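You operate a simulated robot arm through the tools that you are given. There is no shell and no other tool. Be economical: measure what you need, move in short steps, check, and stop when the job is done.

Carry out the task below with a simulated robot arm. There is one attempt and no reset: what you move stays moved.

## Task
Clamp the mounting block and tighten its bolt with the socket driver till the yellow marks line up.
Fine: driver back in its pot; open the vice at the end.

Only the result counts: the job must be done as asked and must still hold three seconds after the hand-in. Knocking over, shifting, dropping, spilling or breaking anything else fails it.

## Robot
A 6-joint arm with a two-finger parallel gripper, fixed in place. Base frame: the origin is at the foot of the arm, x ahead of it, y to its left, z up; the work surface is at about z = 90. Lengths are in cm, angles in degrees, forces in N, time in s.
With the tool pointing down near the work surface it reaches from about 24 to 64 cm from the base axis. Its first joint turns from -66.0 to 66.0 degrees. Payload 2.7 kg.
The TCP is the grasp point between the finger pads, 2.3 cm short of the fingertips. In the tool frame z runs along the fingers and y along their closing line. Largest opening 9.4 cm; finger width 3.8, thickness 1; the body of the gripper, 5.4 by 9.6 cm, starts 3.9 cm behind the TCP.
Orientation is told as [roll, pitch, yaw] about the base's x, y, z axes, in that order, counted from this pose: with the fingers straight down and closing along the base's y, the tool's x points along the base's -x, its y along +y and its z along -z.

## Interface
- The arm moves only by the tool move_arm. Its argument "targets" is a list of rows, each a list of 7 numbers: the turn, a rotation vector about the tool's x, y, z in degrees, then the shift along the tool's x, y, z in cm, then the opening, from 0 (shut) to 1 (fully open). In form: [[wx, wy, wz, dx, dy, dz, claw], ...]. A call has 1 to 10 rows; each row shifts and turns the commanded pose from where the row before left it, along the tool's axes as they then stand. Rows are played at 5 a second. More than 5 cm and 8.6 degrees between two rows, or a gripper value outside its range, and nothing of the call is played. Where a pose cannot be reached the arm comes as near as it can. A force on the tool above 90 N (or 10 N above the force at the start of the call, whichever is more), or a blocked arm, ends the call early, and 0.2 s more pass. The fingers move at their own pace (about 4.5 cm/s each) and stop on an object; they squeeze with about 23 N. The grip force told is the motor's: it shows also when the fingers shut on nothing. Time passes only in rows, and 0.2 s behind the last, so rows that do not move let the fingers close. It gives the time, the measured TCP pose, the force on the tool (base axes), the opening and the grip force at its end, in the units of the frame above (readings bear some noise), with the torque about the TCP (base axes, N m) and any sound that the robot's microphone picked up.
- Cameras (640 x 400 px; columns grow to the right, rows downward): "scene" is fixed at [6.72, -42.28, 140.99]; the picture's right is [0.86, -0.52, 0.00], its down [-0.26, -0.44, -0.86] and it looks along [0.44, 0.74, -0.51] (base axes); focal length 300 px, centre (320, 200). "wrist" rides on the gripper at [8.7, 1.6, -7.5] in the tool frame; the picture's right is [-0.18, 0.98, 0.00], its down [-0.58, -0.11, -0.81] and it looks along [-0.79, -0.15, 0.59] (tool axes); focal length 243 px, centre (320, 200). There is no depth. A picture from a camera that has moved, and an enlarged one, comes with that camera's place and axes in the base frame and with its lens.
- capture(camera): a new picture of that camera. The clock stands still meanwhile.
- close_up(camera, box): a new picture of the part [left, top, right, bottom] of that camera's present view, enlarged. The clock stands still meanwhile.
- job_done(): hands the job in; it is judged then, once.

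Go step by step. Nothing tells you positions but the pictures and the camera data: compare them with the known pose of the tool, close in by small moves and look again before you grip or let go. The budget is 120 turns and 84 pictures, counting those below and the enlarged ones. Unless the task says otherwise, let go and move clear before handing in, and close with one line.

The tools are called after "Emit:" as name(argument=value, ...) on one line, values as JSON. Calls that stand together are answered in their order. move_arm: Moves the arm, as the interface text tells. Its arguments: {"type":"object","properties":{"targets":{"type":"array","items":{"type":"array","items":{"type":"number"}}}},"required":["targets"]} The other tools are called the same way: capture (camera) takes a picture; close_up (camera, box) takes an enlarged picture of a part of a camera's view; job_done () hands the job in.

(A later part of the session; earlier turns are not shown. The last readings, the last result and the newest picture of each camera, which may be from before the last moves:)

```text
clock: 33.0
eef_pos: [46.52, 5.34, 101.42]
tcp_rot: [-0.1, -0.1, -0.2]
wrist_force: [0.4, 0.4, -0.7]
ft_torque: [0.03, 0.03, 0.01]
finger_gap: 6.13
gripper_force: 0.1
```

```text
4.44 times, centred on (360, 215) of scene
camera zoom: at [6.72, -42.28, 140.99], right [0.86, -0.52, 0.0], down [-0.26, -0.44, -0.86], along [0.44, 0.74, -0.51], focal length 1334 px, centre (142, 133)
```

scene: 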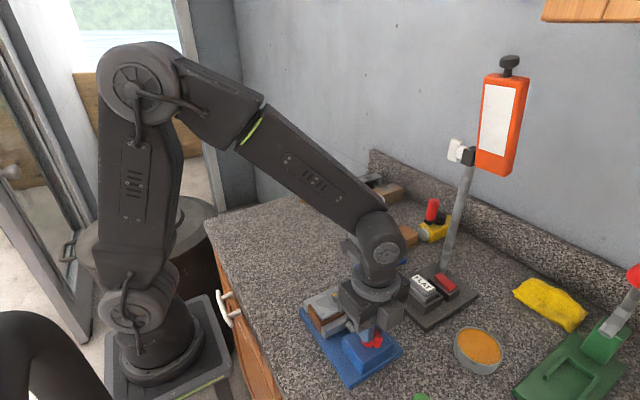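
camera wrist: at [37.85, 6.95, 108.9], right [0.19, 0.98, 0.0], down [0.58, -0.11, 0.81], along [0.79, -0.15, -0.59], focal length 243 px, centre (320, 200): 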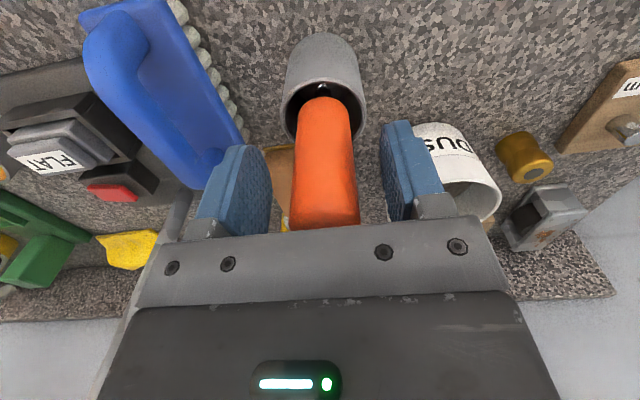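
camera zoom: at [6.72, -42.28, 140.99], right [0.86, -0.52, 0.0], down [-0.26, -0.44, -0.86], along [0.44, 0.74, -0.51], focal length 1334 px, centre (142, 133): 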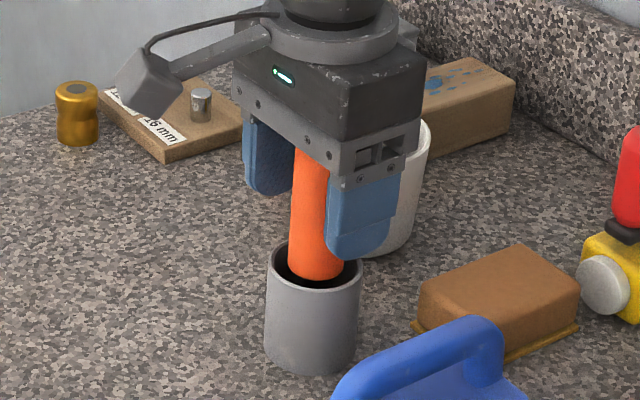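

Handle is centred between the pads. Close, then lift a little.

Emit:
move_arm(targets=[[0, 0, 0, 0, 0, 0.2, 0.2], [0, 0, 0, 0, 0, 0, 0.2], [0, 0, 0, 0, 0, 0, 0.2], [0, 0, 0, 0, 0, 0, 0.2], [0, 0, 0, 0, 0, 0, 0.2]])

Emit:
move_arm(targets=[[0, 0, 0, 0, 0, -2, 0.2], [0, 0, 0, 0, 0, -3, 0.2], [0, 0, 0, 0, 0, -3, 0.2], [0, 0, 0, 0, 0, -3, 0.2], [0, 0, 0, 0, 0, -3, 0.2], [0, 0, 0, 0, 0, 0, 0.2]])

Emit:
capture(camera="wrist")

Emit:
close_up(camera="scene", box=[300, 120, 430, 270])

```text
clock: 34.2
eef_pos: [46.54, 5.49, 101.36]
tcp_rot: [-0.2, 0.0, -0.2]
wrist_force: [0.1, -0.8, 0.2]
ft_torque: [-0.02, -0.04, 0.0]
finger_gap: 3.02
gripper_force: 23.6
```

```text
clock: 35.6
eef_pos: [46.47, 5.35, 115.29]
tcp_rot: [-0.2, 0.0, -0.1]
wrist_force: [0.6, 0.4, -1.0]
ft_torque: [0.0, -0.02, 0.02]
finger_gap: 3.02
gripper_force: 23.1
```

```text
41 pictures are left
camera wrist: at [37.86, 6.99, 122.74], right [0.19, 0.98, 0.0], down [0.58, -0.11, 0.81], along [0.79, -0.15, -0.59], focal length 243 px, centre (320, 200)
```

wrist: 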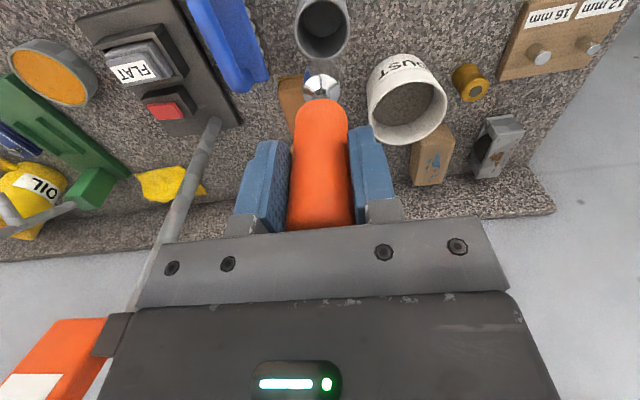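

```text
2.67 times, centred on (365, 195) of scene
camera zoom: at [6.72, -42.28, 140.99], right [0.86, -0.52, 0.0], down [-0.26, -0.44, -0.86], along [0.44, 0.74, -0.51], focal length 801 px, centre (200, 213)
```

zoom: 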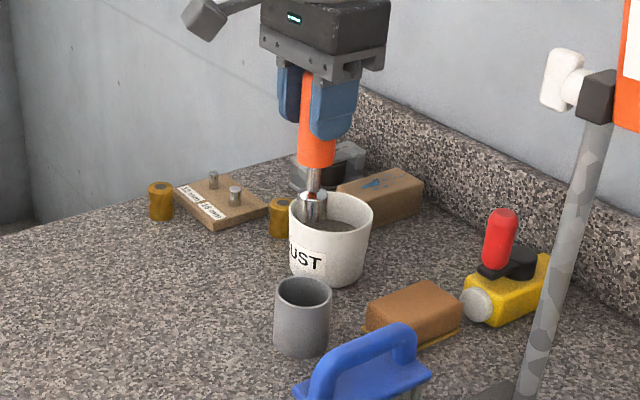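

The driver is out and its socket tip is visible. Zoom in to measure tip offset and length.

Emit:
close_up(camera="wrist", box=[270, 50, 380, 130])

Emit:
close_up(camera="scene", box=[325, 140, 385, 220])

```text
5.00 times, centred on (325, 90) of wrist
camera zoom: at [37.86, 6.99, 122.74], right [0.19, 0.98, 0.0], down [0.58, -0.11, 0.81], along [0.79, -0.15, -0.59], focal length 1213 px, centre (295, 750)
```

zoom: 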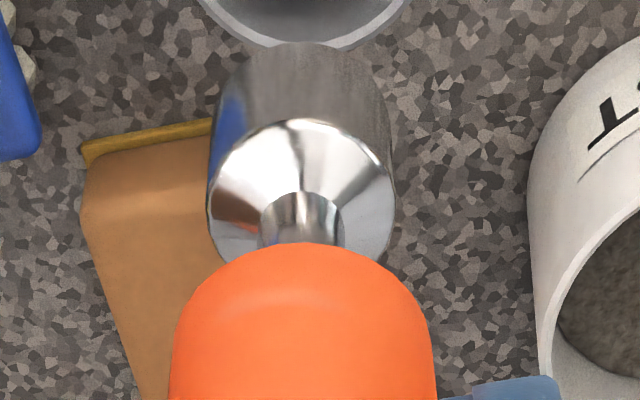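

```text
5.00 times, centred on (355, 180) of scene
camera zoom: at [6.72, -42.28, 140.99], right [0.86, -0.52, 0.0], down [-0.26, -0.44, -0.86], along [0.44, 0.74, -0.51], focal length 1501 px, centre (145, 300)
```

zoom: 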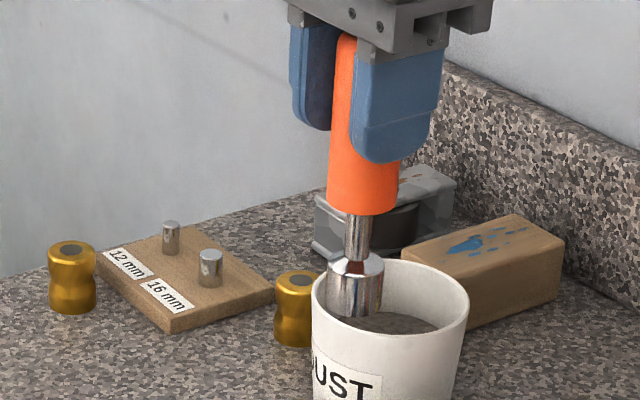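

Socket centre is ~0.45 cm ahead (+x) of the TCP axis and ~11 cm below it. Carry it over the bolt at (29.85, −9.65), staying high.

Emit:
move_arm(targets=[[0, 0, 0, 3.41, -3.01, 0, 0.2], [0, 0, 0, 3.41, -3.01, 0, 0.2], [0, 0, 0, 3.41, -3.01, 0, 0.2], [0, 0, 0, 3.41, -3.01, 0, 0.2], [0, 0, 0, 3.41, -3.01, 0, 0.2], [0, 0, 0, 0, 0, 2.5, 0.2], [0, 0, 0, 0, 0, 2.5, 0.2], [0, 0, 0, 0, 0, 0, 0.2]])

Emit:
close_up(camera="wrist", box=[220, 0, 420, 125])

Emit:
close_up(camera="scene", box=[280, 230, 380, 320])

```text
clock: 37.4
eef_pos: [29.31, -9.54, 110.29]
tcp_rot: [-0.1, 0.0, -0.1]
wrist_force: [-0.5, -0.5, -2.1]
ft_torque: [0.01, 0.05, 0.01]
finger_gap: 3.01
gripper_force: 23.1
```

```text
3.20 times, centred on (320, 62) of wrist
camera zoom: at [20.71, -8.04, 117.75], right [0.19, 0.98, 0.0], down [0.58, -0.11, 0.81], along [0.79, -0.15, -0.59], focal length 776 px, centre (320, 640)
```

zoom: 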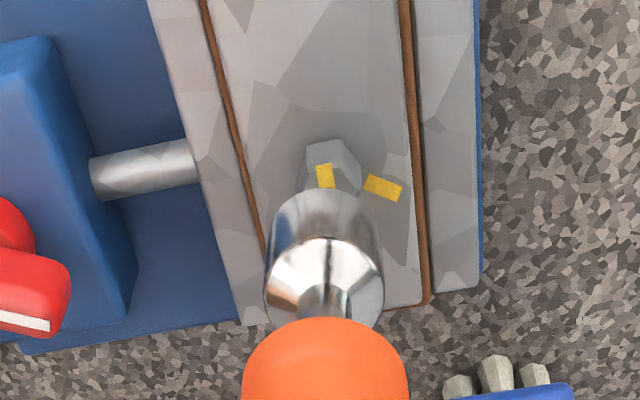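

```text
4.44 times, centred on (330, 275) of scene
camera zoom: at [6.72, -42.28, 140.99], right [0.86, -0.52, 0.0], down [-0.26, -0.44, -0.86], along [0.44, 0.74, -0.51], focal length 1334 px, centre (276, -133)
```

zoom: 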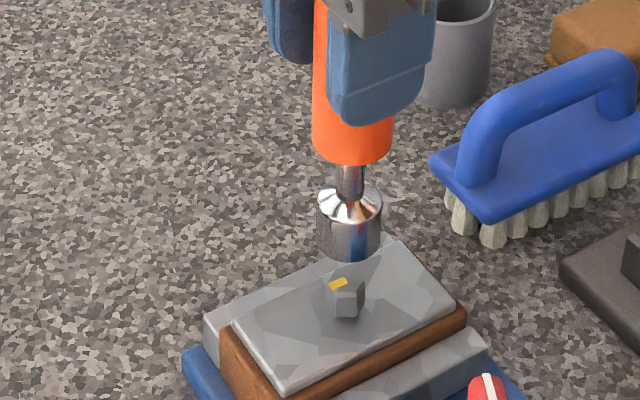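

Scene view shows good lateral alignment; the wrist view suggests the bolt is slightly further in +x/+y. Lower to ~1 cm above the bolt and recheck.

Emit:
move_arm(targets=[[0, 0, 0, 0, 0.1, 1.3, 0.2], [0, 0, 0, 0, 0, 1.3, 0.2], [0, 0, 0, 0, 0, 0, 0.2]])

Emit:
close_up(camera="wrist", box=[250, 20, 410, 120])

Emit:
close_up(camera="scene", box=[310, 240, 380, 300])

```text
clock: 38.2
eef_pos: [29.35, -9.6, 107.64]
tcp_rot: [0.0, 0.1, -0.1]
wrist_force: [0.3, 0.0, -1.6]
ft_torque: [0.0, 0.02, -0.02]
finger_gap: 3.01
gripper_force: 23.3
```

```text
4.00 times, centred on (330, 70) of wrist
camera zoom: at [20.73, -8.0, 115.07], right [0.19, 0.98, 0.0], down [0.58, -0.11, 0.81], along [0.79, -0.15, -0.59], focal length 970 px, centre (280, 720)
```

zoom: 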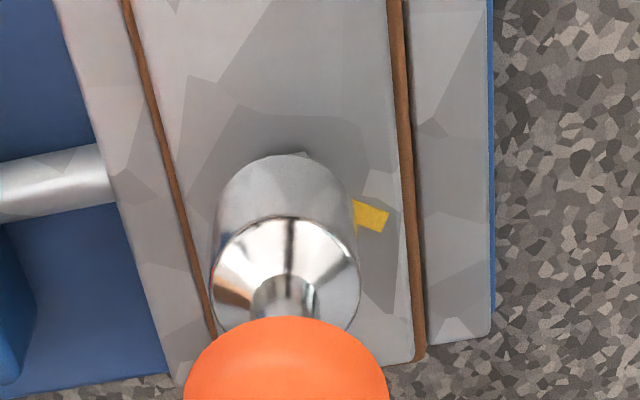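

```text
6.67 times, centred on (345, 270) of scene
camera zoom: at [6.72, -42.28, 140.99], right [0.86, -0.52, 0.0], down [-0.26, -0.44, -0.86], along [0.44, 0.74, -0.51], focal length 2002 px, centre (153, -267)
```

zoom: 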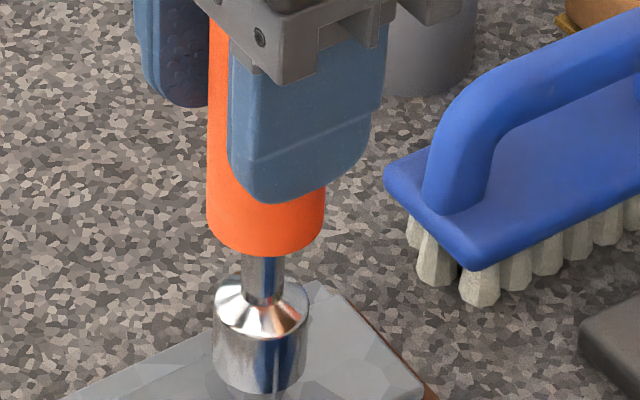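

Both views now put the socket mouth essentially on top of the bolt head, aligned within ~0.1 cm. Descend in small steps watching the force.

Emit:
move_arm(targets=[[0, 0, 0, 0, 0, 0.25, 0.2], [0, 0, 0, 0, 0, 0.25, 0.2], [0, 0, 0, 0, 0, 0, 0.2]])

Emit:
close_up(camera="scene", box=[300, 250, 380, 310])

Emit:
close_up(camera="wrist", box=[250, 20, 410, 120])

```text
clock: 39.0
eef_pos: [29.44, -9.59, 107.24]
tcp_rot: [-0.1, 0.0, -0.1]
wrist_force: [0.0, -0.1, -1.8]
ft_torque: [-0.04, 0.0, 0.01]
finger_gap: 3.01
gripper_force: 23.3
```

```text
6.67 times, centred on (340, 280) of scene
camera zoom: at [6.72, -42.28, 140.99], right [0.86, -0.52, 0.0], down [-0.26, -0.44, -0.86], along [0.44, 0.74, -0.51], focal length 2002 px, centre (187, -333)
```

zoom: 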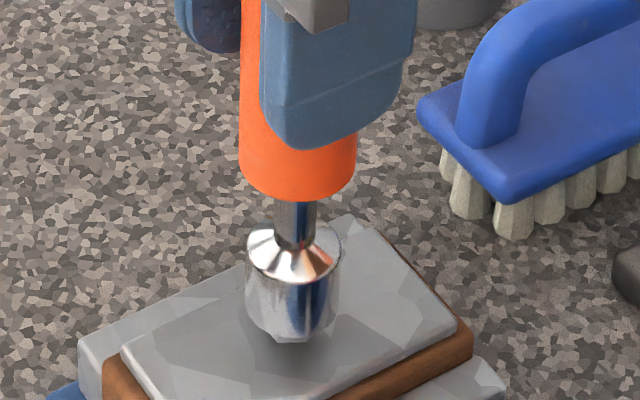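

```text
4.00 times, centred on (330, 70) of wrist
camera zoom: at [20.73, -7.97, 114.62], right [0.19, 0.98, 0.0], down [0.58, -0.11, 0.81], along [0.79, -0.15, -0.59], focal length 970 px, centre (280, 720)
```

zoom: 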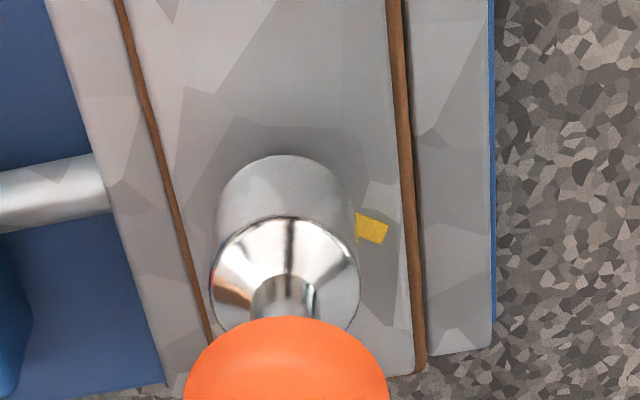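

No contact yet; continue lowering.

Emit:
move_arm(targets=[[0, 0, 0, 0, 0, 0.2, 0.2], [0, 0, 0, 0, 0, 0.2, 0.2], [0, 0, 0, 0, 0, 0.15, 0.2], [0, 0, 0, 0, 0, 0, 0.2]])

Emit:
close_up(camera="scene", box=[300, 250, 380, 310])

```text
clock: 40.0
eef_pos: [29.44, -9.48, 106.64]
tcp_rot: [-0.1, 0.1, -0.1]
wrist_force: [-0.5, 0.2, -1.4]
ft_torque: [-0.01, 0.02, -0.02]
finger_gap: 3.02
gripper_force: 22.6
```

```text
6.67 times, centred on (340, 280) of scene
camera zoom: at [6.72, -42.28, 140.99], right [0.86, -0.52, 0.0], down [-0.26, -0.44, -0.86], along [0.44, 0.74, -0.51], focal length 2002 px, centre (187, -333)
```

zoom: 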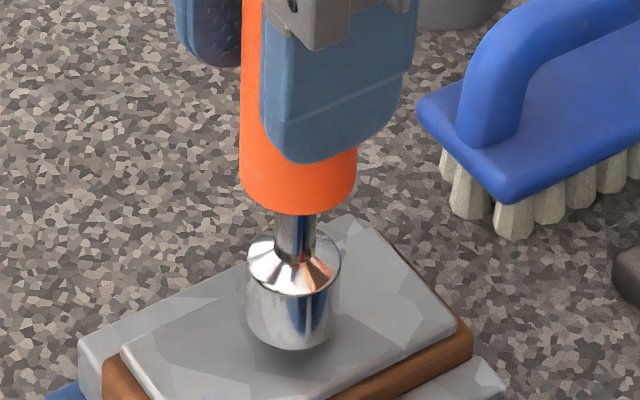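

The socket appears to be going over the head with no force. Continue down until contact with the plate.

Emit:
move_arm(targets=[[0, 0, 0, 0, 0, 0.2, 0.2], [0, 0, 0, 0, 0, 0.2, 0.2], [0, 0, 0, 0, 0, 0.15, 0.2], [0, 0, 0, 0, 0, 0, 0.2]])

Emit:
close_up(camera="scene", box=[300, 250, 380, 310])

Emit:
close_up(camera="wrist", box=[250, 20, 410, 120])

```text
clock: 41.0
eef_pos: [29.37, -9.53, 106.1]
tcp_rot: [-0.2, 0.0, 0.0]
wrist_force: [-0.1, 0.3, -1.4]
ft_torque: [-0.03, -0.02, -0.03]
finger_gap: 3.01
gripper_force: 22.9
```

```text
6.67 times, centred on (340, 280) of scene
camera zoom: at [6.72, -42.28, 140.99], right [0.86, -0.52, 0.0], down [-0.26, -0.44, -0.86], along [0.44, 0.74, -0.51], focal length 2002 px, centre (187, -333)
```

zoom: 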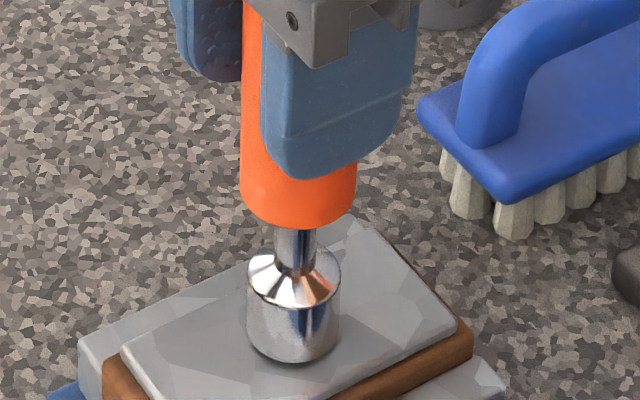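

```text
4.00 times, centred on (330, 70) of wrist
camera zoom: at [20.8, -7.93, 113.54], right [0.19, 0.98, 0.0], down [0.58, -0.11, 0.81], along [0.79, -0.15, -0.59], focal length 970 px, centre (280, 720)
```

zoom: 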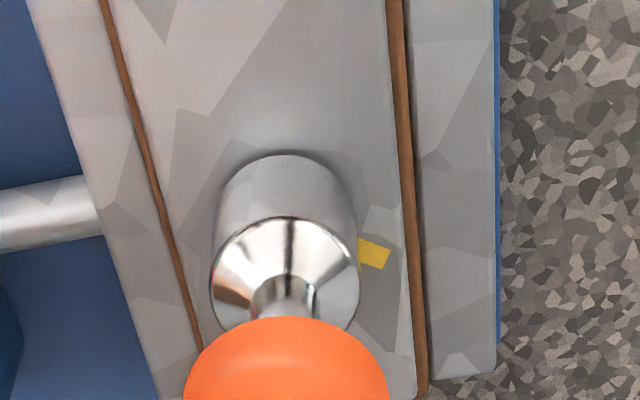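

Socket now encloses the bolt head, nearly on the plate. Lower until light contact.

Emit:
move_arm(targets=[[0, 0, 0, 0, 0, 0.15, 0.2], [0, 0, 0, 0, 0, 0.1, 0.2], [0, 0, 0, 0, 0, 0, 0.2]])

```text
clock: 41.8
eef_pos: [29.51, -9.54, 105.91]
tcp_rot: [-0.2, 0.0, -0.1]
wrist_force: [-1.4, 0.1, 1.4]
ft_torque: [0.05, 0.0, 0.02]
finger_gap: 3.04
gripper_force: 23.3
```

Light contact on the plate: the socket is seated. Turn clockwise 30° about the driver's axis and watch the torque.

Emit:
move_arm(targets=[[0, 0, 7.5, 0, 0.06, 0, 0.2], [0, 0, 7.5, 0, 0.06, 0, 0.2], [0, 0, 7.5, 0, 0.06, 0, 0.2], [0, 0, 7.5, 0, 0.06, 0, 0.2], [0, 0, 0, 0, 0, 0, 0.2]])

Emit:
close_up(camera="scene", box=[300, 240, 380, 310])

```text
clock: 43.0
eef_pos: [29.62, -9.33, 105.94]
tcp_rot: [0.1, 0.0, -30.3]
wrist_force: [-4.7, 5.8, 3.3]
ft_torque: [0.47, 0.32, -0.02]
finger_gap: 3.03
gripper_force: 23.0
```

```text
5.71 times, centred on (340, 275) of scene
camera zoom: at [6.7, -42.26, 140.99], right [0.86, -0.52, 0.0], down [-0.26, -0.44, -0.86], along [0.44, 0.74, -0.51], focal length 1716 px, centre (206, -229)
```

zoom: 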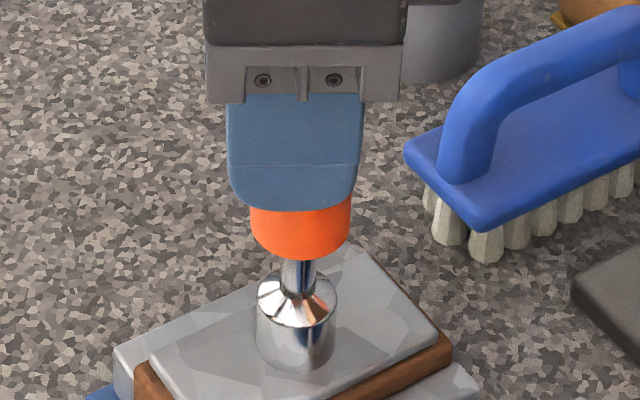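

It turns freely with little side force. Continue another 52°, then another 22° to about 105° total.

Emit:
move_arm(targets=[[0, 0, 7.5, 0, 0.06, 0, 0.2], [0, 0, 7.5, 0, 0.06, 0, 0.2], [0, 0, 7.5, 0, 0.06, 0, 0.2], [0, 0, 7.5, 0, 0.06, 0, 0.2], [0, 0, 7.5, 0, 0.06, 0, 0.2], [0, 0, 7.5, 0, 0.06, 0, 0.2], [0, 0, 0, 0, 0, 0, 0.2]])

Emit:
capture(camera="wrist")

```text
clock: 44.6
eef_pos: [29.75, -9.12, 105.89]
tcp_rot: [-0.1, -0.1, -75.1]
wrist_force: [-0.3, 4.3, 3.8]
ft_torque: [0.36, 0.1, 0.02]
finger_gap: 3.02
gripper_force: 22.9
```

```text
27 pictures are left
camera wrist: at [29.11, -0.33, 113.28], right [1.0, 0.07, 0.0], down [0.04, -0.59, 0.81], along [0.06, -0.8, -0.59], focal length 243 px, centre (320, 200)
```

wrist: 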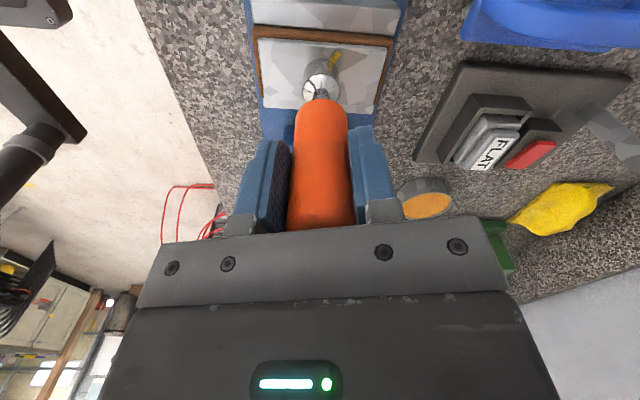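

Continue to a total of ~111°, then lift the driver straight up to inspect the marks.

Emit:
move_arm(targets=[[0, 0, 7.2, 0, 0.057, 0, 0.2], [0, 0, 7.2, 0, 0.057, 0, 0.2], [0, 0, 7.2, 0, 0.057, 0, 0.2], [0, 0, 7.2, 0, 0.057, 0, 0.2], [0, 0, 7.2, 0, 0.057, 0, 0.2], [0, 0, 0, 0, 0, 0, 0.2]])

Emit:
move_arm(targets=[[0, 0, 0, 0, 0, -1, 0.2], [0, 0, 0, 0, 0, -2, 0.2], [0, 0, 0, 0, 0, -2.5, 0.2], [0, 0, 0, 0, 0, 0, 0.2]])

Emit:
close_up(camera="wrist", box=[240, 0, 420, 110])

```text
clock: 46.0
eef_pos: [30.06, -9.06, 105.73]
tcp_rot: [0.1, -0.1, -111.2]
wrist_force: [-0.5, 1.9, 7.0]
ft_torque: [0.02, 0.11, -0.02]
finger_gap: 3.01
gripper_force: 23.0
```

```text
clock: 47.0
eef_pos: [30.15, -9.06, 111.45]
tcp_rot: [0.1, -0.1, -111.1]
wrist_force: [-0.4, 0.2, -3.7]
ft_torque: [-0.02, 0.0, -0.04]
finger_gap: 3.01
gripper_force: 23.0
```

```text
3.56 times, centred on (330, 55) of wrist
camera zoom: at [34.71, -1.61, 118.76], right [0.85, -0.53, 0.0], down [-0.31, -0.5, 0.81], along [-0.42, -0.69, -0.59], focal length 863 px, centre (284, 716)
```

zoom: 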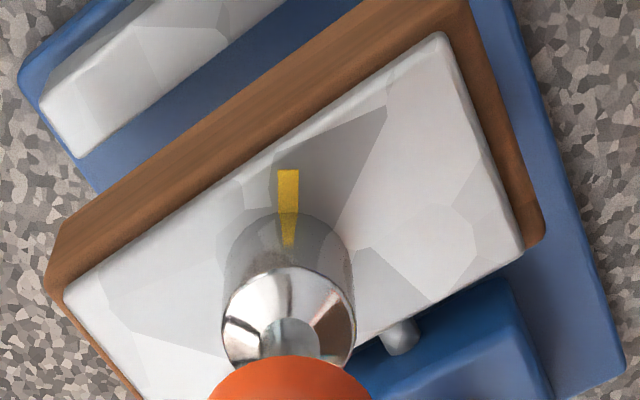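

The block seems to have come up with the socket (extra weight, jaw gap visible), while the marks look lined up. Stop and look from the scene camera.

Emit:
close_up(camera="scene", box=[280, 220, 420, 390])

```text
2.35 times, centred on (350, 305) of scene
camera zoom: at [6.72, -42.28, 140.99], right [0.86, -0.52, 0.0], down [-0.26, -0.44, -0.86], along [0.44, 0.74, -0.51], focal length 706 px, centre (249, -47)
```

zoom: 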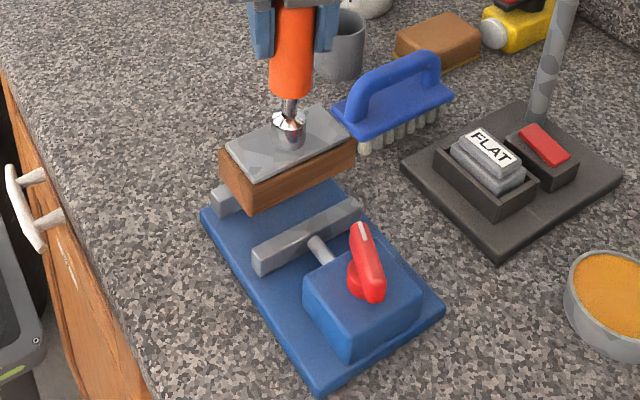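

The block hangs in the socket; the vice jaw has stayed put. I'll lower it back along the same path, pausing just above the jaws to look.

Emit:
move_arm(targets=[[0, 0, 0, 0, 0, -0.01, 0.2], [0, 0, 0, 0, 0, 1.2, 0.2], [0, 0, 0, 0, 0, 1.2, 0.2], [0, 0, 0, 0, 0, 0, 0.2]])

Emit:
close_up(camera="scene", box=[300, 250, 400, 340])

Emit:
close_up(camera="wrist", box=[240, 0, 420, 110])

```text
clock: 48.0
eef_pos: [30.06, -9.06, 108.97]
tcp_rot: [-0.1, -0.1, -111.1]
wrist_force: [0.7, -0.8, -4.1]
ft_torque: [0.04, 0.02, -0.03]
finger_gap: 3.02
gripper_force: 22.8
```

```text
4.44 times, centred on (350, 295) of scene
camera zoom: at [6.72, -42.28, 140.99], right [0.86, -0.52, 0.0], down [-0.26, -0.44, -0.86], along [0.44, 0.74, -0.51], focal length 1334 px, centre (187, -222)
```

zoom: 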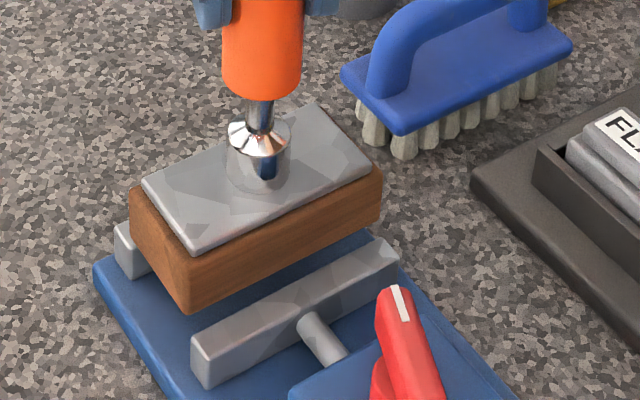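

```text
3.56 times, centred on (330, 55) of wrist
camera zoom: at [34.7, -1.6, 116.34], right [0.85, -0.52, 0.0], down [-0.31, -0.5, 0.81], along [-0.42, -0.69, -0.59], focal length 863 px, centre (284, 716)
```

zoom: 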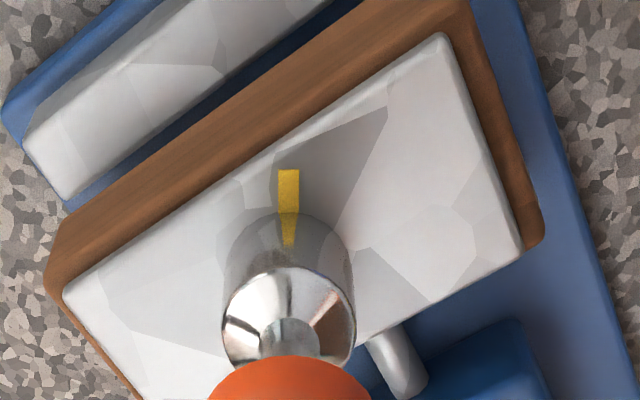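

Block hangs level and over the gap. Lower it slowly back between the jaws, watching force.

Emit:
move_arm(targets=[[0, 0, 0, 0, 0, 0.4, 0.2], [0, 0, 0, 0, 0, 0.3, 0.2], [0, 0, 0, 0, 0, 0.3, 0.2], [0, 0, 0, 0, 0, 0.3, 0.2], [0, 0, 0, 0, 0, 0, 0.2]])

```text
clock: 49.2
eef_pos: [29.94, -9.11, 107.71]
tcp_rot: [0.2, -0.1, -111.0]
wrist_force: [-4.5, 3.9, 16.8]
ft_torque: [0.15, 0.43, 0.0]
finger_gap: 3.01
gripper_force: 23.5
```

Contact at ~2 cm above seat: probably an edge on a jaw's top. Look.

Emit:
close_up(camera="scene", box=[300, 250, 400, 340])

Emit:
close_up(camera="wrist", box=[220, 0, 460, 120])

```text
4.44 times, centred on (350, 295) of scene
camera zoom: at [6.69, -42.26, 140.99], right [0.86, -0.52, 0.0], down [-0.26, -0.44, -0.86], along [0.45, 0.74, -0.51], focal length 1334 px, centre (187, -222)
```

zoom: 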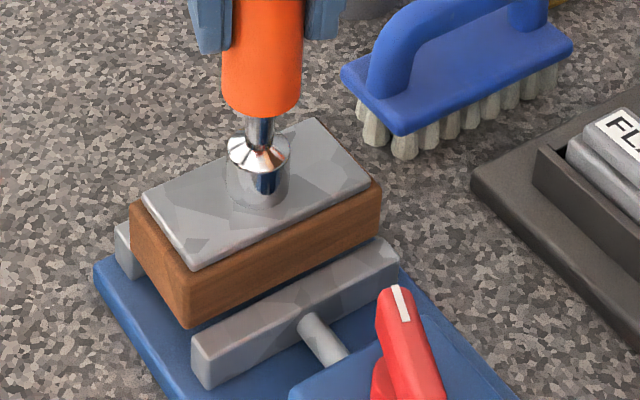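

```text
2.67 times, centred on (340, 60) of wrist
camera zoom: at [34.65, -1.61, 115.17], right [0.85, -0.52, 0.0], down [-0.31, -0.5, 0.81], along [-0.42, -0.69, -0.59], focal length 647 px, centre (267, 573)
```

zoom: 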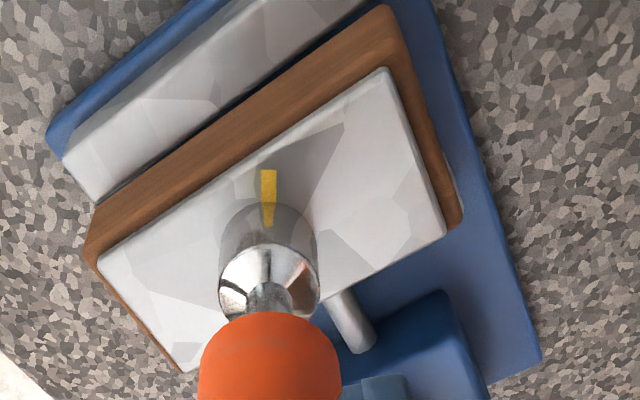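

The block rests on the moving jaw's top: it needs ~+0.2 cm in y and a slight CCW turn. Lift a touch, correct, and lower again.

Emit:
move_arm(targets=[[0, 0, 0, 0, 0, -0.6, 0.2], [0, 0, -1.5, 0.22, -0.09, 0, 0.2], [0, 0, 0, 0, 0, 0.2, 0.2], [0, 0, 0, 0, 0, 0, 0.2]])

Emit:
close_up(camera="wrist", box=[220, 0, 460, 120])

```text
clock: 50.2
eef_pos: [30.1, -8.98, 108.14]
tcp_rot: [0.0, -0.1, -109.5]
wrist_force: [0.6, -0.1, -1.8]
ft_torque: [-0.07, -0.02, -0.02]
finger_gap: 3.02
gripper_force: 22.7
```

```text
2.67 times, centred on (340, 60) of wrist
camera zoom: at [34.48, -1.26, 115.44], right [0.86, -0.5, 0.0], down [-0.3, -0.51, 0.81], along [-0.4, -0.7, -0.59], focal length 647 px, centre (267, 573)
```

zoom: 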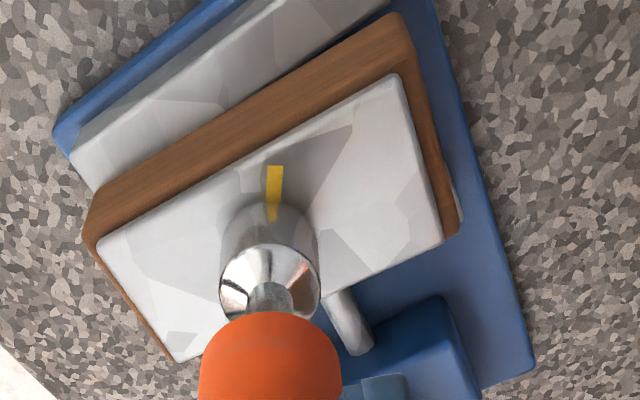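

The force shows only the driver's weight: the block has come off the socket and rests on the jaws. Check from the scene.

Emit:
close_up(camera="scene", box=[300, 250, 400, 340])

```text
4.44 times, centred on (350, 295) of scene
camera zoom: at [6.72, -42.28, 140.99], right [0.86, -0.52, 0.0], down [-0.26, -0.44, -0.86], along [0.44, 0.74, -0.51], focal length 1334 px, centre (187, -222)
```

zoom: 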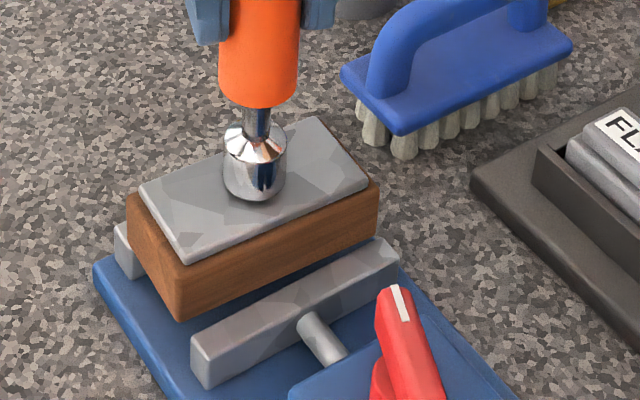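

Block looks flush with the fixed jaw now. Press down gently.

Emit:
move_arm(targets=[[0, 0, 0, 0, 0, 0.2, 0.2], [0, 0, 0, 0, 0, 0.2, 0.2], [0, 0, 0, 0, 0, 0.2, 0.2], [0, 0, 0, 0, 0, 0.2, 0.2], [0, 0, 0, 0, 0, 0, 0.2]])

Emit:
close_up(camera="wrist", box=[220, 0, 460, 120])

```text
clock: 51.4
eef_pos: [30.14, -8.77, 107.24]
tcp_rot: [0.1, 0.0, -109.6]
wrist_force: [-3.4, 2.5, 16.8]
ft_torque: [0.08, 0.32, -0.01]
finger_gap: 3.0
gripper_force: 22.6
```

```text
2.67 times, centred on (340, 60) of wrist
camera zoom: at [34.46, -1.27, 114.71], right [0.86, -0.5, 0.0], down [-0.3, -0.51, 0.81], along [-0.4, -0.7, -0.59], focal length 647 px, centre (267, 573)
```

zoom: 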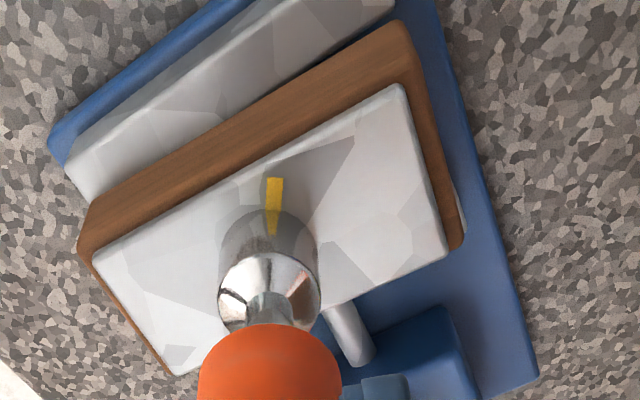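

The block still isn't seated, but the bolt may be done already. Lift the driver off slowly, checking weight, to see the marks.

Emit:
move_arm(targets=[[0, 0, 0, 0, 0, -0.5, 0.2], [0, 0, 0, 0, 0, -0.5, 0.2], [0, 0, 0, 0, 0, -0.4, 0.2], [0, 0, 0, 0, 0, 0, 0.2]])

```text
clock: 52.4
eef_pos: [30.0, -8.77, 108.59]
tcp_rot: [-0.1, -0.1, -109.5]
wrist_force: [-0.7, 0.4, -1.4]
ft_torque: [0.08, 0.02, -0.03]
finger_gap: 3.03
gripper_force: 23.1
```

Only the driver's weight now, so it is coming off the head. Lift further and look.

Emit:
move_arm(targets=[[0, 0, 0, 0, 0, -0.5, 0.2], [0, 0, 0, 0, 0, -1, 0.2], [0, 0, 0, 0, 0, -2, 0.2], [0, 0, 0, 0, 0, -2, 0.2], [0, 0, 0, 0, 0, 0, 0.2]])

Emit:
close_up(camera="wrist", box=[220, 0, 420, 120])

```text
clock: 53.6
eef_pos: [29.97, -8.72, 114.25]
tcp_rot: [0.0, -0.1, -109.5]
wrist_force: [0.3, 1.1, -1.2]
ft_torque: [0.01, -0.01, -0.03]
finger_gap: 3.02
gripper_force: 22.9
```

```text
3.20 times, centred on (320, 60) of wrist
camera zoom: at [34.44, -1.24, 121.63], right [0.86, -0.5, 0.0], down [-0.3, -0.51, 0.81], along [-0.4, -0.7, -0.59], focal length 776 px, centre (320, 648)
```

zoom: 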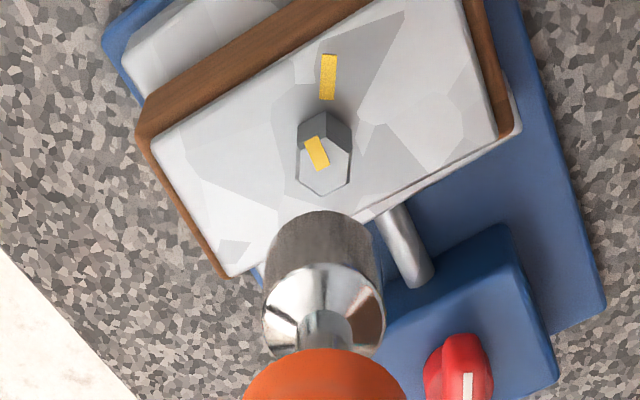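

Clear view: the head mark still needs ~20° more clockwise, and the block must be reseated in the vice first. I'll return the driver to its pot: unwind the wrist, then travel back.

Emit:
move_arm(targets=[[0, 0, -8, 0, 0, -1, 0.2], [0, 0, -8, 0, 0, 0, 0.2], [0, 0, -8, 0, 0, 0, 0.2], [0, 0, -8, 0, 0, 0, 0.2], [0, 0, -8, 0, 0, 0, 0.2], [0, 0, -8, 0, 0, 0, 0.2], [0, 0, -8, 0, 0, 0, 0.2], [0, 0, 0, 0, 0, 0, 0.2]])

Emit:
move_arm(targets=[[0, 0, -8, 0, 0, 0, 0.2], [0, 0, -8, 0, 0, 0, 0.2], [0, 0, -8, 0, 0, 0, 0.2], [0, 0, -8, 0, 0, 0, 0.2], [0, 0, -8, 0, 0, 0, 0.2], [0, 0, -8, 0, 0, 0, 0.2], [0, 0, -5.5, 0, 0, 0, 0.2], [0, 0, 0, 0, 0, 0, 0.2]])

Emit:
move_arm(targets=[[0, 0, 0, -3.3, 2.82, 0, 0.2], [0, 0, 0, -3.3, 2.82, 0, 0.2], [0, 0, 0, -3.3, 2.82, 0, 0.2], [0, 0, 0, -3.3, 2.82, 0, 0.2], [0, 0, 0, -3.3, 2.82, 0, 0.2], [0, 0, 0, 0, 0, 0, 0.2], [0, 0, 0, 0, 0, 0, 0.2]])

Emit:
capture(camera="wrist")

```text
clock: 55.4
eef_pos: [30.03, -8.67, 115.16]
tcp_rot: [0.0, -0.1, -53.4]
wrist_force: [-0.6, -1.2, -1.7]
ft_torque: [0.03, -0.02, -0.01]
finger_gap: 2.99
gripper_force: 22.9
```

```text
clock: 57.2
eef_pos: [30.09, -8.82, 115.25]
tcp_rot: [-0.2, 0.0, 0.0]
wrist_force: [0.2, -0.7, -1.7]
ft_torque: [-0.01, 0.0, -0.01]
finger_gap: 3.02
gripper_force: 23.0
```

```text
clock: 58.8
eef_pos: [46.47, 5.29, 115.13]
tcp_rot: [-0.1, 0.1, -0.2]
wrist_force: [-0.1, -1.1, -0.8]
ft_torque: [-0.03, 0.05, -0.01]
finger_gap: 3.05
gripper_force: 22.3
```

```text
16 pictures are left
camera wrist: at [37.88, 6.9, 122.61], right [0.19, 0.98, 0.0], down [0.58, -0.11, 0.81], along [0.79, -0.15, -0.59], focal length 243 px, centre (320, 200)
```

wrist: 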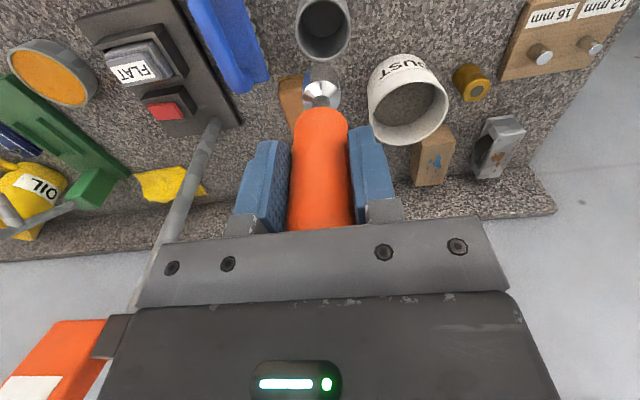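

Same view as when I drew it out. Lower the driver into the pot.

Emit:
move_arm(targets=[[0, 0, 0, 0, 0.1, 3, 0.2], [0, 0, 0, 0, 0, 3, 0.2], [0, 0, 0, 0, 0, 3, 0.2], [0, 0, 0, 0, 0, 2.5, 0.2], [0, 0, 0, 0, 0, 1.5, 0.2], [0, 0, 0, 0, 0, 0.3, 0.2], [0, 0, 0, 0, 0, 0.3, 0.2], [0, 0, 0, 0, 0, 0, 0.2]])

```text
clock: 60.6
eef_pos: [46.54, 5.44, 101.48]
tcp_rot: [-0.1, 0.0, -0.1]
wrist_force: [-0.6, -0.3, -1.2]
ft_torque: [0.01, 0.01, 0.0]
finger_gap: 3.04
gripper_force: 23.4
```

Emit:
move_arm(targets=[[0, 0, 0, 0, 0, 0.2, 0.2], [0, 0, 0, 0, 0, 0.2, 0.2], [0, 0, 0, 0, 0, 0, 0.2]])

```text
clock: 61.4
eef_pos: [46.56, 5.26, 101.21]
tcp_rot: [-0.1, 0.1, -0.1]
wrist_force: [0.2, -0.2, -2.2]
ft_torque: [0.01, -0.01, 0.01]
finger_gap: 3.01
gripper_force: 23.2
```

Emit:
move_arm(targets=[[0, 0, 0, 0, 0, 0.2, 0.2], [0, 0, 0, 0, 0, 0.2, 0.2], [0, 0, 0, 0, 0, 0.1, 0.2], [0, 0, 0, 0, 0, 0, 0.2]])

```text
clock: 62.4
eef_pos: [46.51, 5.29, 100.61]
tcp_rot: [-0.1, 0.0, 0.0]
wrist_force: [-0.2, -0.3, -1.9]
ft_torque: [0.0, 0.01, 0.01]
finger_gap: 3.02
gripper_force: 23.0
```

Emit:
move_arm(targets=[[0, 0, 0, 0, 0, 0.2, 0.2], [0, 0, 0, 0, 0, 0.2, 0.2], [0, 0, 0, 0, 0, 0, 0.2]])

Emit:
close_up(camera="scene", box=[310, 170, 410, 260])

```text
clock: 63.2
eef_pos: [46.61, 5.4, 100.44]
tcp_rot: [0.0, -0.4, 0.0]
wrist_force: [-0.9, 0.5, 17.5]
ft_torque: [0.07, -0.1, 0.02]
finger_gap: 3.04
gripper_force: 22.4
```

```text
4.44 times, centred on (360, 215) of scene
camera zoom: at [6.69, -42.28, 140.99], right [0.86, -0.52, 0.0], down [-0.26, -0.44, -0.86], along [0.45, 0.74, -0.51], focal length 1334 px, centre (142, 133)
```

zoom: 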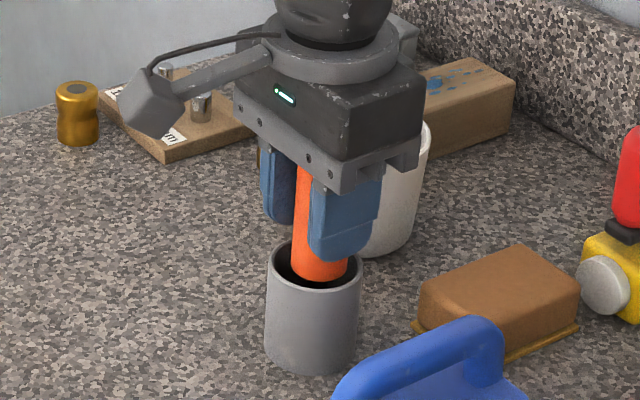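

The driver stands on the pot's floor. Release, rise clear.

Emit:
move_arm(targets=[[0, 0, 0, 0, 0, -0.2, 0.2], [0, 0, 0, 0, 0, 0, 0.6], [0, 0, 0, 0, 0, 0, 0.6], [0, 0, 0, 0, 0, 0, 0.6], [0, 0, 0, 0, 0, -3, 0.6], [0, 0, 0, 0, 0, -4, 0.6], [0, 0, 0, 0, 0, -4, 0.6], [0, 0, 0, 0, 0, -3, 0.6], [0, 0, 0, 0, 0, 0, 0.6]])

Emit:
move_arm(targets=[[0, 0, 0, 3.3, -2.5, 0, 0.6], [0, 0, 0, 3.3, -2.5, 0, 0.6], [0, 0, 0, 3.3, -2.5, 0, 0.6], [0, 0, 0, 3.3, -2.5, 0, 0.6], [0, 0, 0, 4.3, -2.5, 0, 0.6], [0, 7.5, 0, 0, 0, 0, 0.6], [0, 7.5, 0, 0, 0, 0, 0.6], [0, 7.5, 0, 0, 0, 0, 0.6], [0, 7.5, 0, 0, 0, 0, 0.6], [0, 0, 0, 0, 0, 0, 0.6]])

Emit:
capture(camera="wrist")

```text
clock: 65.2
eef_pos: [46.55, 5.38, 114.55]
tcp_rot: [-0.1, 0.1, -0.1]
wrist_force: [-0.4, -0.1, -0.2]
ft_torque: [0.0, -0.04, -0.01]
finger_gap: 5.65
gripper_force: 0.1
```

```text
clock: 67.4
eef_pos: [29.09, -7.18, 114.39]
tcp_rot: [-0.1, 30.1, -0.2]
wrist_force: [0.8, 0.1, 0.1]
ft_torque: [0.0, -0.04, 0.0]
finger_gap: 5.61
gripper_force: 0.0
```

```text
14 pictures are left
camera wrist: at [25.33, -5.55, 125.26], right [0.16, 0.98, -0.09], down [0.91, -0.11, 0.41], along [0.39, -0.15, -0.91], focal length 243 px, centre (320, 200)
```

wrist: 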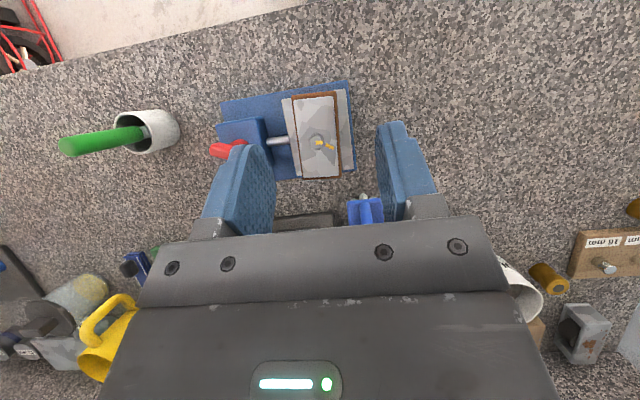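

Driver is in its pot. Zoom in on the block on the vice and the marks.

Emit:
close_up(camera="wrist", box=[260, 75, 370, 190])

```text
3.48 times, centred on (315, 132) of wrist
camera zoom: at [25.33, -5.55, 125.26], right [0.16, 0.98, -0.09], down [0.91, -0.11, 0.41], along [0.39, -0.15, -0.91], focal length 844 px, centre (337, 435)
```

zoom: 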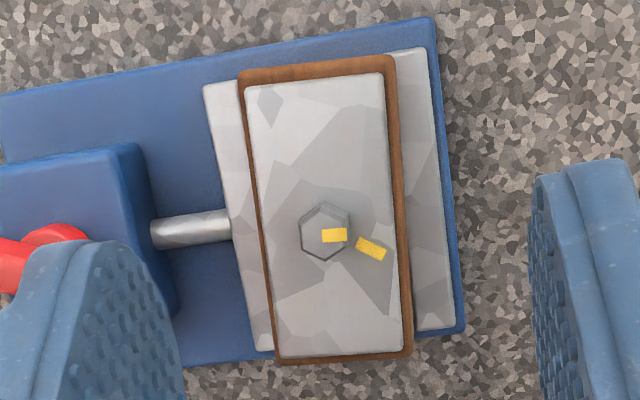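

The block lies on the jaw tops, slightly skewed; the bolt needs ~25° more. Opening the vice should let it settle into the slot. Go to the handle with yaw −118.6°.

Emit:
move_arm(targets=[[0, -7.5, 0, 0, 0, 0, 0.5], [0, -7.5, 0, 0, 0, 0, 0.5], [0, -7.5, 0, 0, 0, 0, 0.5], [0, -7.5, 0, 0, 0, 0, 0.5], [0, 0, 0, -0.2, -3.04, 0, 0.45], [0, 0, 0, -0.2, -3.04, 0, 0.45], [0, 0, 0, -0.2, -3.04, 0, 0.45], [0, 0, 0, -0.26, -3.03, 0, 0.45], [0, 0, 0, 0, 0, 0, 0.45]])

Emit:
move_arm(targets=[[0, 0, 8, 0, 0, 0, 0.45], [0, 0, 8, 0, 0, 0, 0.45], [0, 0, 8, 0, 0, 0, 0.45], [0, 0, 8, 0, 0, 0, 0.45], [0, 0, 8, 0, 0, 0, 0.45], [0, 0, 8, 0, 0, 0, 0.45], [0, 0, 8, 0, 0, 0, 0.45], [0, 0, 8, 0, 0, 0, 0.45], [0, 0, 0, 0, 0, 0, 0.45]])

Emit:
move_arm(targets=[[0, 0, 8, 0, 0, 2, 0.45], [0, 0, 8, 0, 0, 2, 0.45], [0, 0, 8, 0, 0, 2, 0.45], [0, 0, 8, 0, 0, 2, 0.45], [0, 0, 8, 0, 0, 0, 0.45], [0, 0, 8, 0, 0, 0, 0.45], [0, 0, 6.4, 0, 0, 0, 0.45], [0, 0, 0, 0, 0, 0, 0.45]])

Emit:
capture(camera="wrist")

```text
clock: 69.4
eef_pos: [29.9, -19.38, 114.46]
tcp_rot: [-0.1, 0.0, -0.1]
wrist_force: [0.0, -0.5, 0.3]
ft_torque: [0.01, 0.01, -0.02]
finger_gap: 4.25
gripper_force: 0.0
```

```text
clock: 71.4
eef_pos: [29.96, -19.19, 114.6]
tcp_rot: [0.0, -0.1, -64.1]
wrist_force: [-0.1, 0.4, 0.4]
ft_torque: [0.02, 0.01, 0.0]
finger_gap: 4.22
gripper_force: 0.0
```

```text
clock: 73.2
eef_pos: [29.85, -19.33, 106.51]
tcp_rot: [0.1, -0.1, -118.6]
wrist_force: [0.2, 1.0, -0.1]
ft_torque: [0.0, 0.02, -0.01]
finger_gap: 4.23
gripper_force: 0.1
```

```text
12 pictures are left
camera wrist: at [35.46, -12.52, 113.86], right [0.78, -0.63, 0.0], down [-0.37, -0.46, 0.81], along [-0.51, -0.63, -0.59], focal length 243 px, centre (320, 200)
```

wrist: 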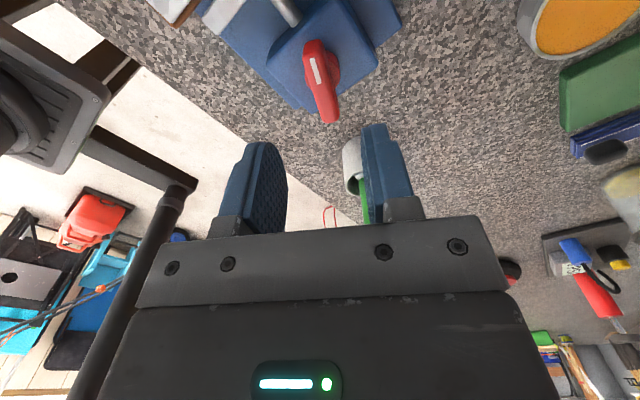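

Bar is centred and aligned. Descend, grip and turn counter-clockwise back to the open position.

Emit:
move_arm(targets=[[0, 0, 0, 0, 0, 2.5, 0.45], [0, 0, 0, 0, 0, 2.5, 0.45], [0, 0, 0, 0, 0, 2.5, 0.45], [0, 0, 0, 0, 0, 0, 0], [0, 0, 0, 0, 0, 0, 0], [0, 0, 0, 0, 0, 0, 0], [0, 0, 0, 0, 0, 0, 0]])

Emit:
move_arm(targets=[[0, 0, -7.5, 0, 0, 0, 0], [0, 0, -7.5, 0, 0, 0, 0], [0, 0, -7.5, 0, 0, 0, 0], [0, 0, -7.5, 0, 0, 0, 0], [0, 0, -7.5, 0, 0, 0, 0], [0, 0, -7.5, 0, 0, 0, 0], [0, 0, -7.5, 0, 0, 0, 0], [0, 0, -7.5, 0, 0, 0, 0], [0, 0, 0, 0, 0, 0, 0]])

```text
clock: 74.8
eef_pos: [30.03, -19.47, 99.03]
tcp_rot: [0.1, -0.1, -118.4]
wrist_force: [16.9, -13.4, -7.6]
ft_torque: [-0.11, 0.39, 0.02]
finger_gap: 1.39
gripper_force: 45.0
```

```text
clock: 76.8
eef_pos: [29.96, -19.47, 98.96]
tcp_rot: [0.0, -0.1, -58.3]
wrist_force: [4.9, -30.6, -0.8]
ft_torque: [-0.12, -0.25, -0.01]
finger_gap: 1.38
gripper_force: 45.0
```

Emit:
move_arm(targets=[[0, 0, -7.5, -0.11, -0.07, 0, 0], [0, 0, -7.5, 0, 0, 0, 0], [0, 0, -7.5, 0, 0, 0, 0], [0, 0, -7.5, 0, 0, 0, 0], [0, 0, -7.5, 0, 0, 0, 0], [0, 0, -7.5, 0, 0, 0, 0], [0, 0, -7.5, 0, 0, 0, 0], [0, 0, -5.5, 0, 0, 0, 0], [0, 0, 0, 0, 0, 0, 0]])

Emit:
close_up(camera="wrist", box=[220, 0, 540, 200])

```text
clock: 78.8
eef_pos: [29.96, -19.49, 98.94]
tcp_rot: [-0.1, 0.0, -0.3]
wrist_force: [5.3, -25.9, -3.7]
ft_torque: [0.21, -0.25, 0.02]
finger_gap: 1.39
gripper_force: 44.9
```

```text
2.00 times, centred on (380, 100) of wrist
camera zoom: at [21.24, -17.87, 106.38], right [0.19, 0.98, 0.0], down [0.58, -0.11, 0.81], along [0.79, -0.15, -0.59], focal length 485 px, centre (200, 400)
```

zoom: 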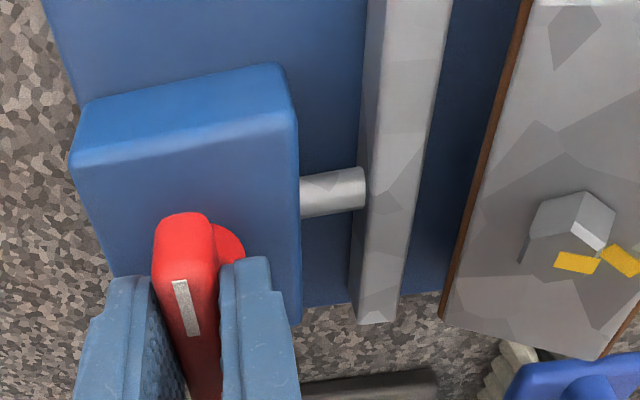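

Vice is open. Release the handle, rise, and look at how the block settled.

Emit:
move_arm(targets=[[0, 0, 0, 0, 0, 0, 0.45], [0, 0, 0, 0, 0, 0, 0.45], [0, 0, 0, 0, 0, -4, 0.45], [0, 0, 0, 0, 0, -4, 0.6], [0, 0, 0, 0, 0, -1, 0.72], [0, 0, 0, 0, 0, 0, 0.72]])

Emit:
close_up(camera="scene", box=[290, 250, 410, 350])

```text
clock: 80.2
eef_pos: [29.91, -19.39, 107.92]
tcp_rot: [0.0, 0.1, -0.5]
wrist_force: [-0.4, 0.1, 0.5]
ft_torque: [-0.01, 0.01, 0.0]
finger_gap: 6.79
gripper_force: 0.1
```

```text
4.00 times, centred on (350, 300) of scene
camera zoom: at [6.72, -42.28, 140.99], right [0.86, -0.52, 0.0], down [-0.26, -0.44, -0.86], along [0.44, 0.74, -0.51], focal length 1201 px, centre (200, -200)
```

zoom: 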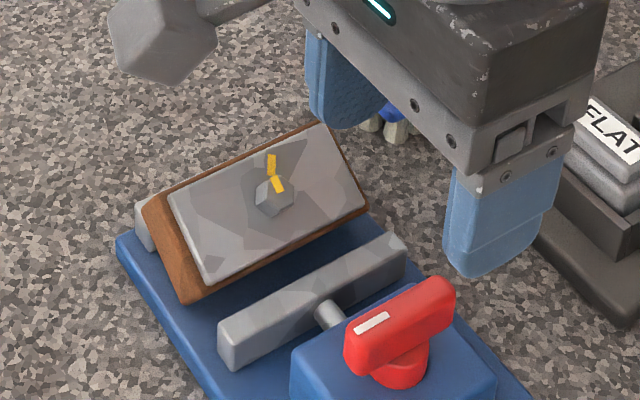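

The block lies tilted: −y edge on the base, +y edge on the fixed jaw. I'll move above it for a measurement before regripping it.

Emit:
move_arm(targets=[[0, 0, 0, 0, 3.5, -0.5, 0.8], [0, 0, 0, 0, 3.5, 0, 0.8], [0, 0, 0, 0, 3.4, 0, 0.8], [0, 0, 0, 0, 0, 0, 0.8]])

Emit:
close_up(camera="wrist", box=[200, 0, 440, 150])

```text
clock: 81.2
eef_pos: [29.93, -8.99, 108.54]
tcp_rot: [-0.1, 0.0, -0.5]
wrist_force: [-0.3, 0.3, 0.5]
ft_torque: [0.0, -0.02, 0.0]
finger_gap: 7.54
gripper_force: 0.1
```

```text
2.67 times, centred on (320, 75) of wrist
camera zoom: at [21.28, -7.35, 115.89], right [0.19, 0.98, 0.0], down [0.58, -0.11, 0.81], along [0.79, -0.16, -0.59], focal length 647 px, centre (320, 533)
```

zoom: 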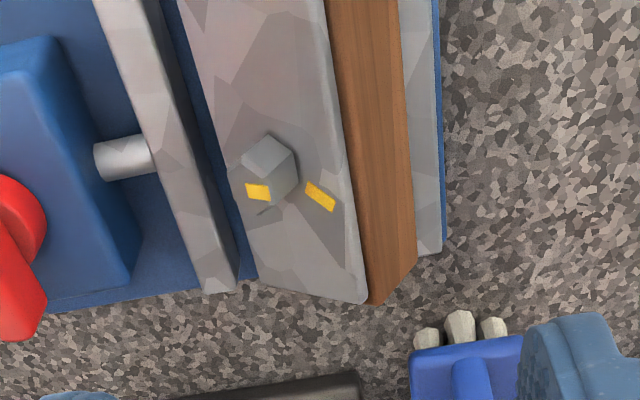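

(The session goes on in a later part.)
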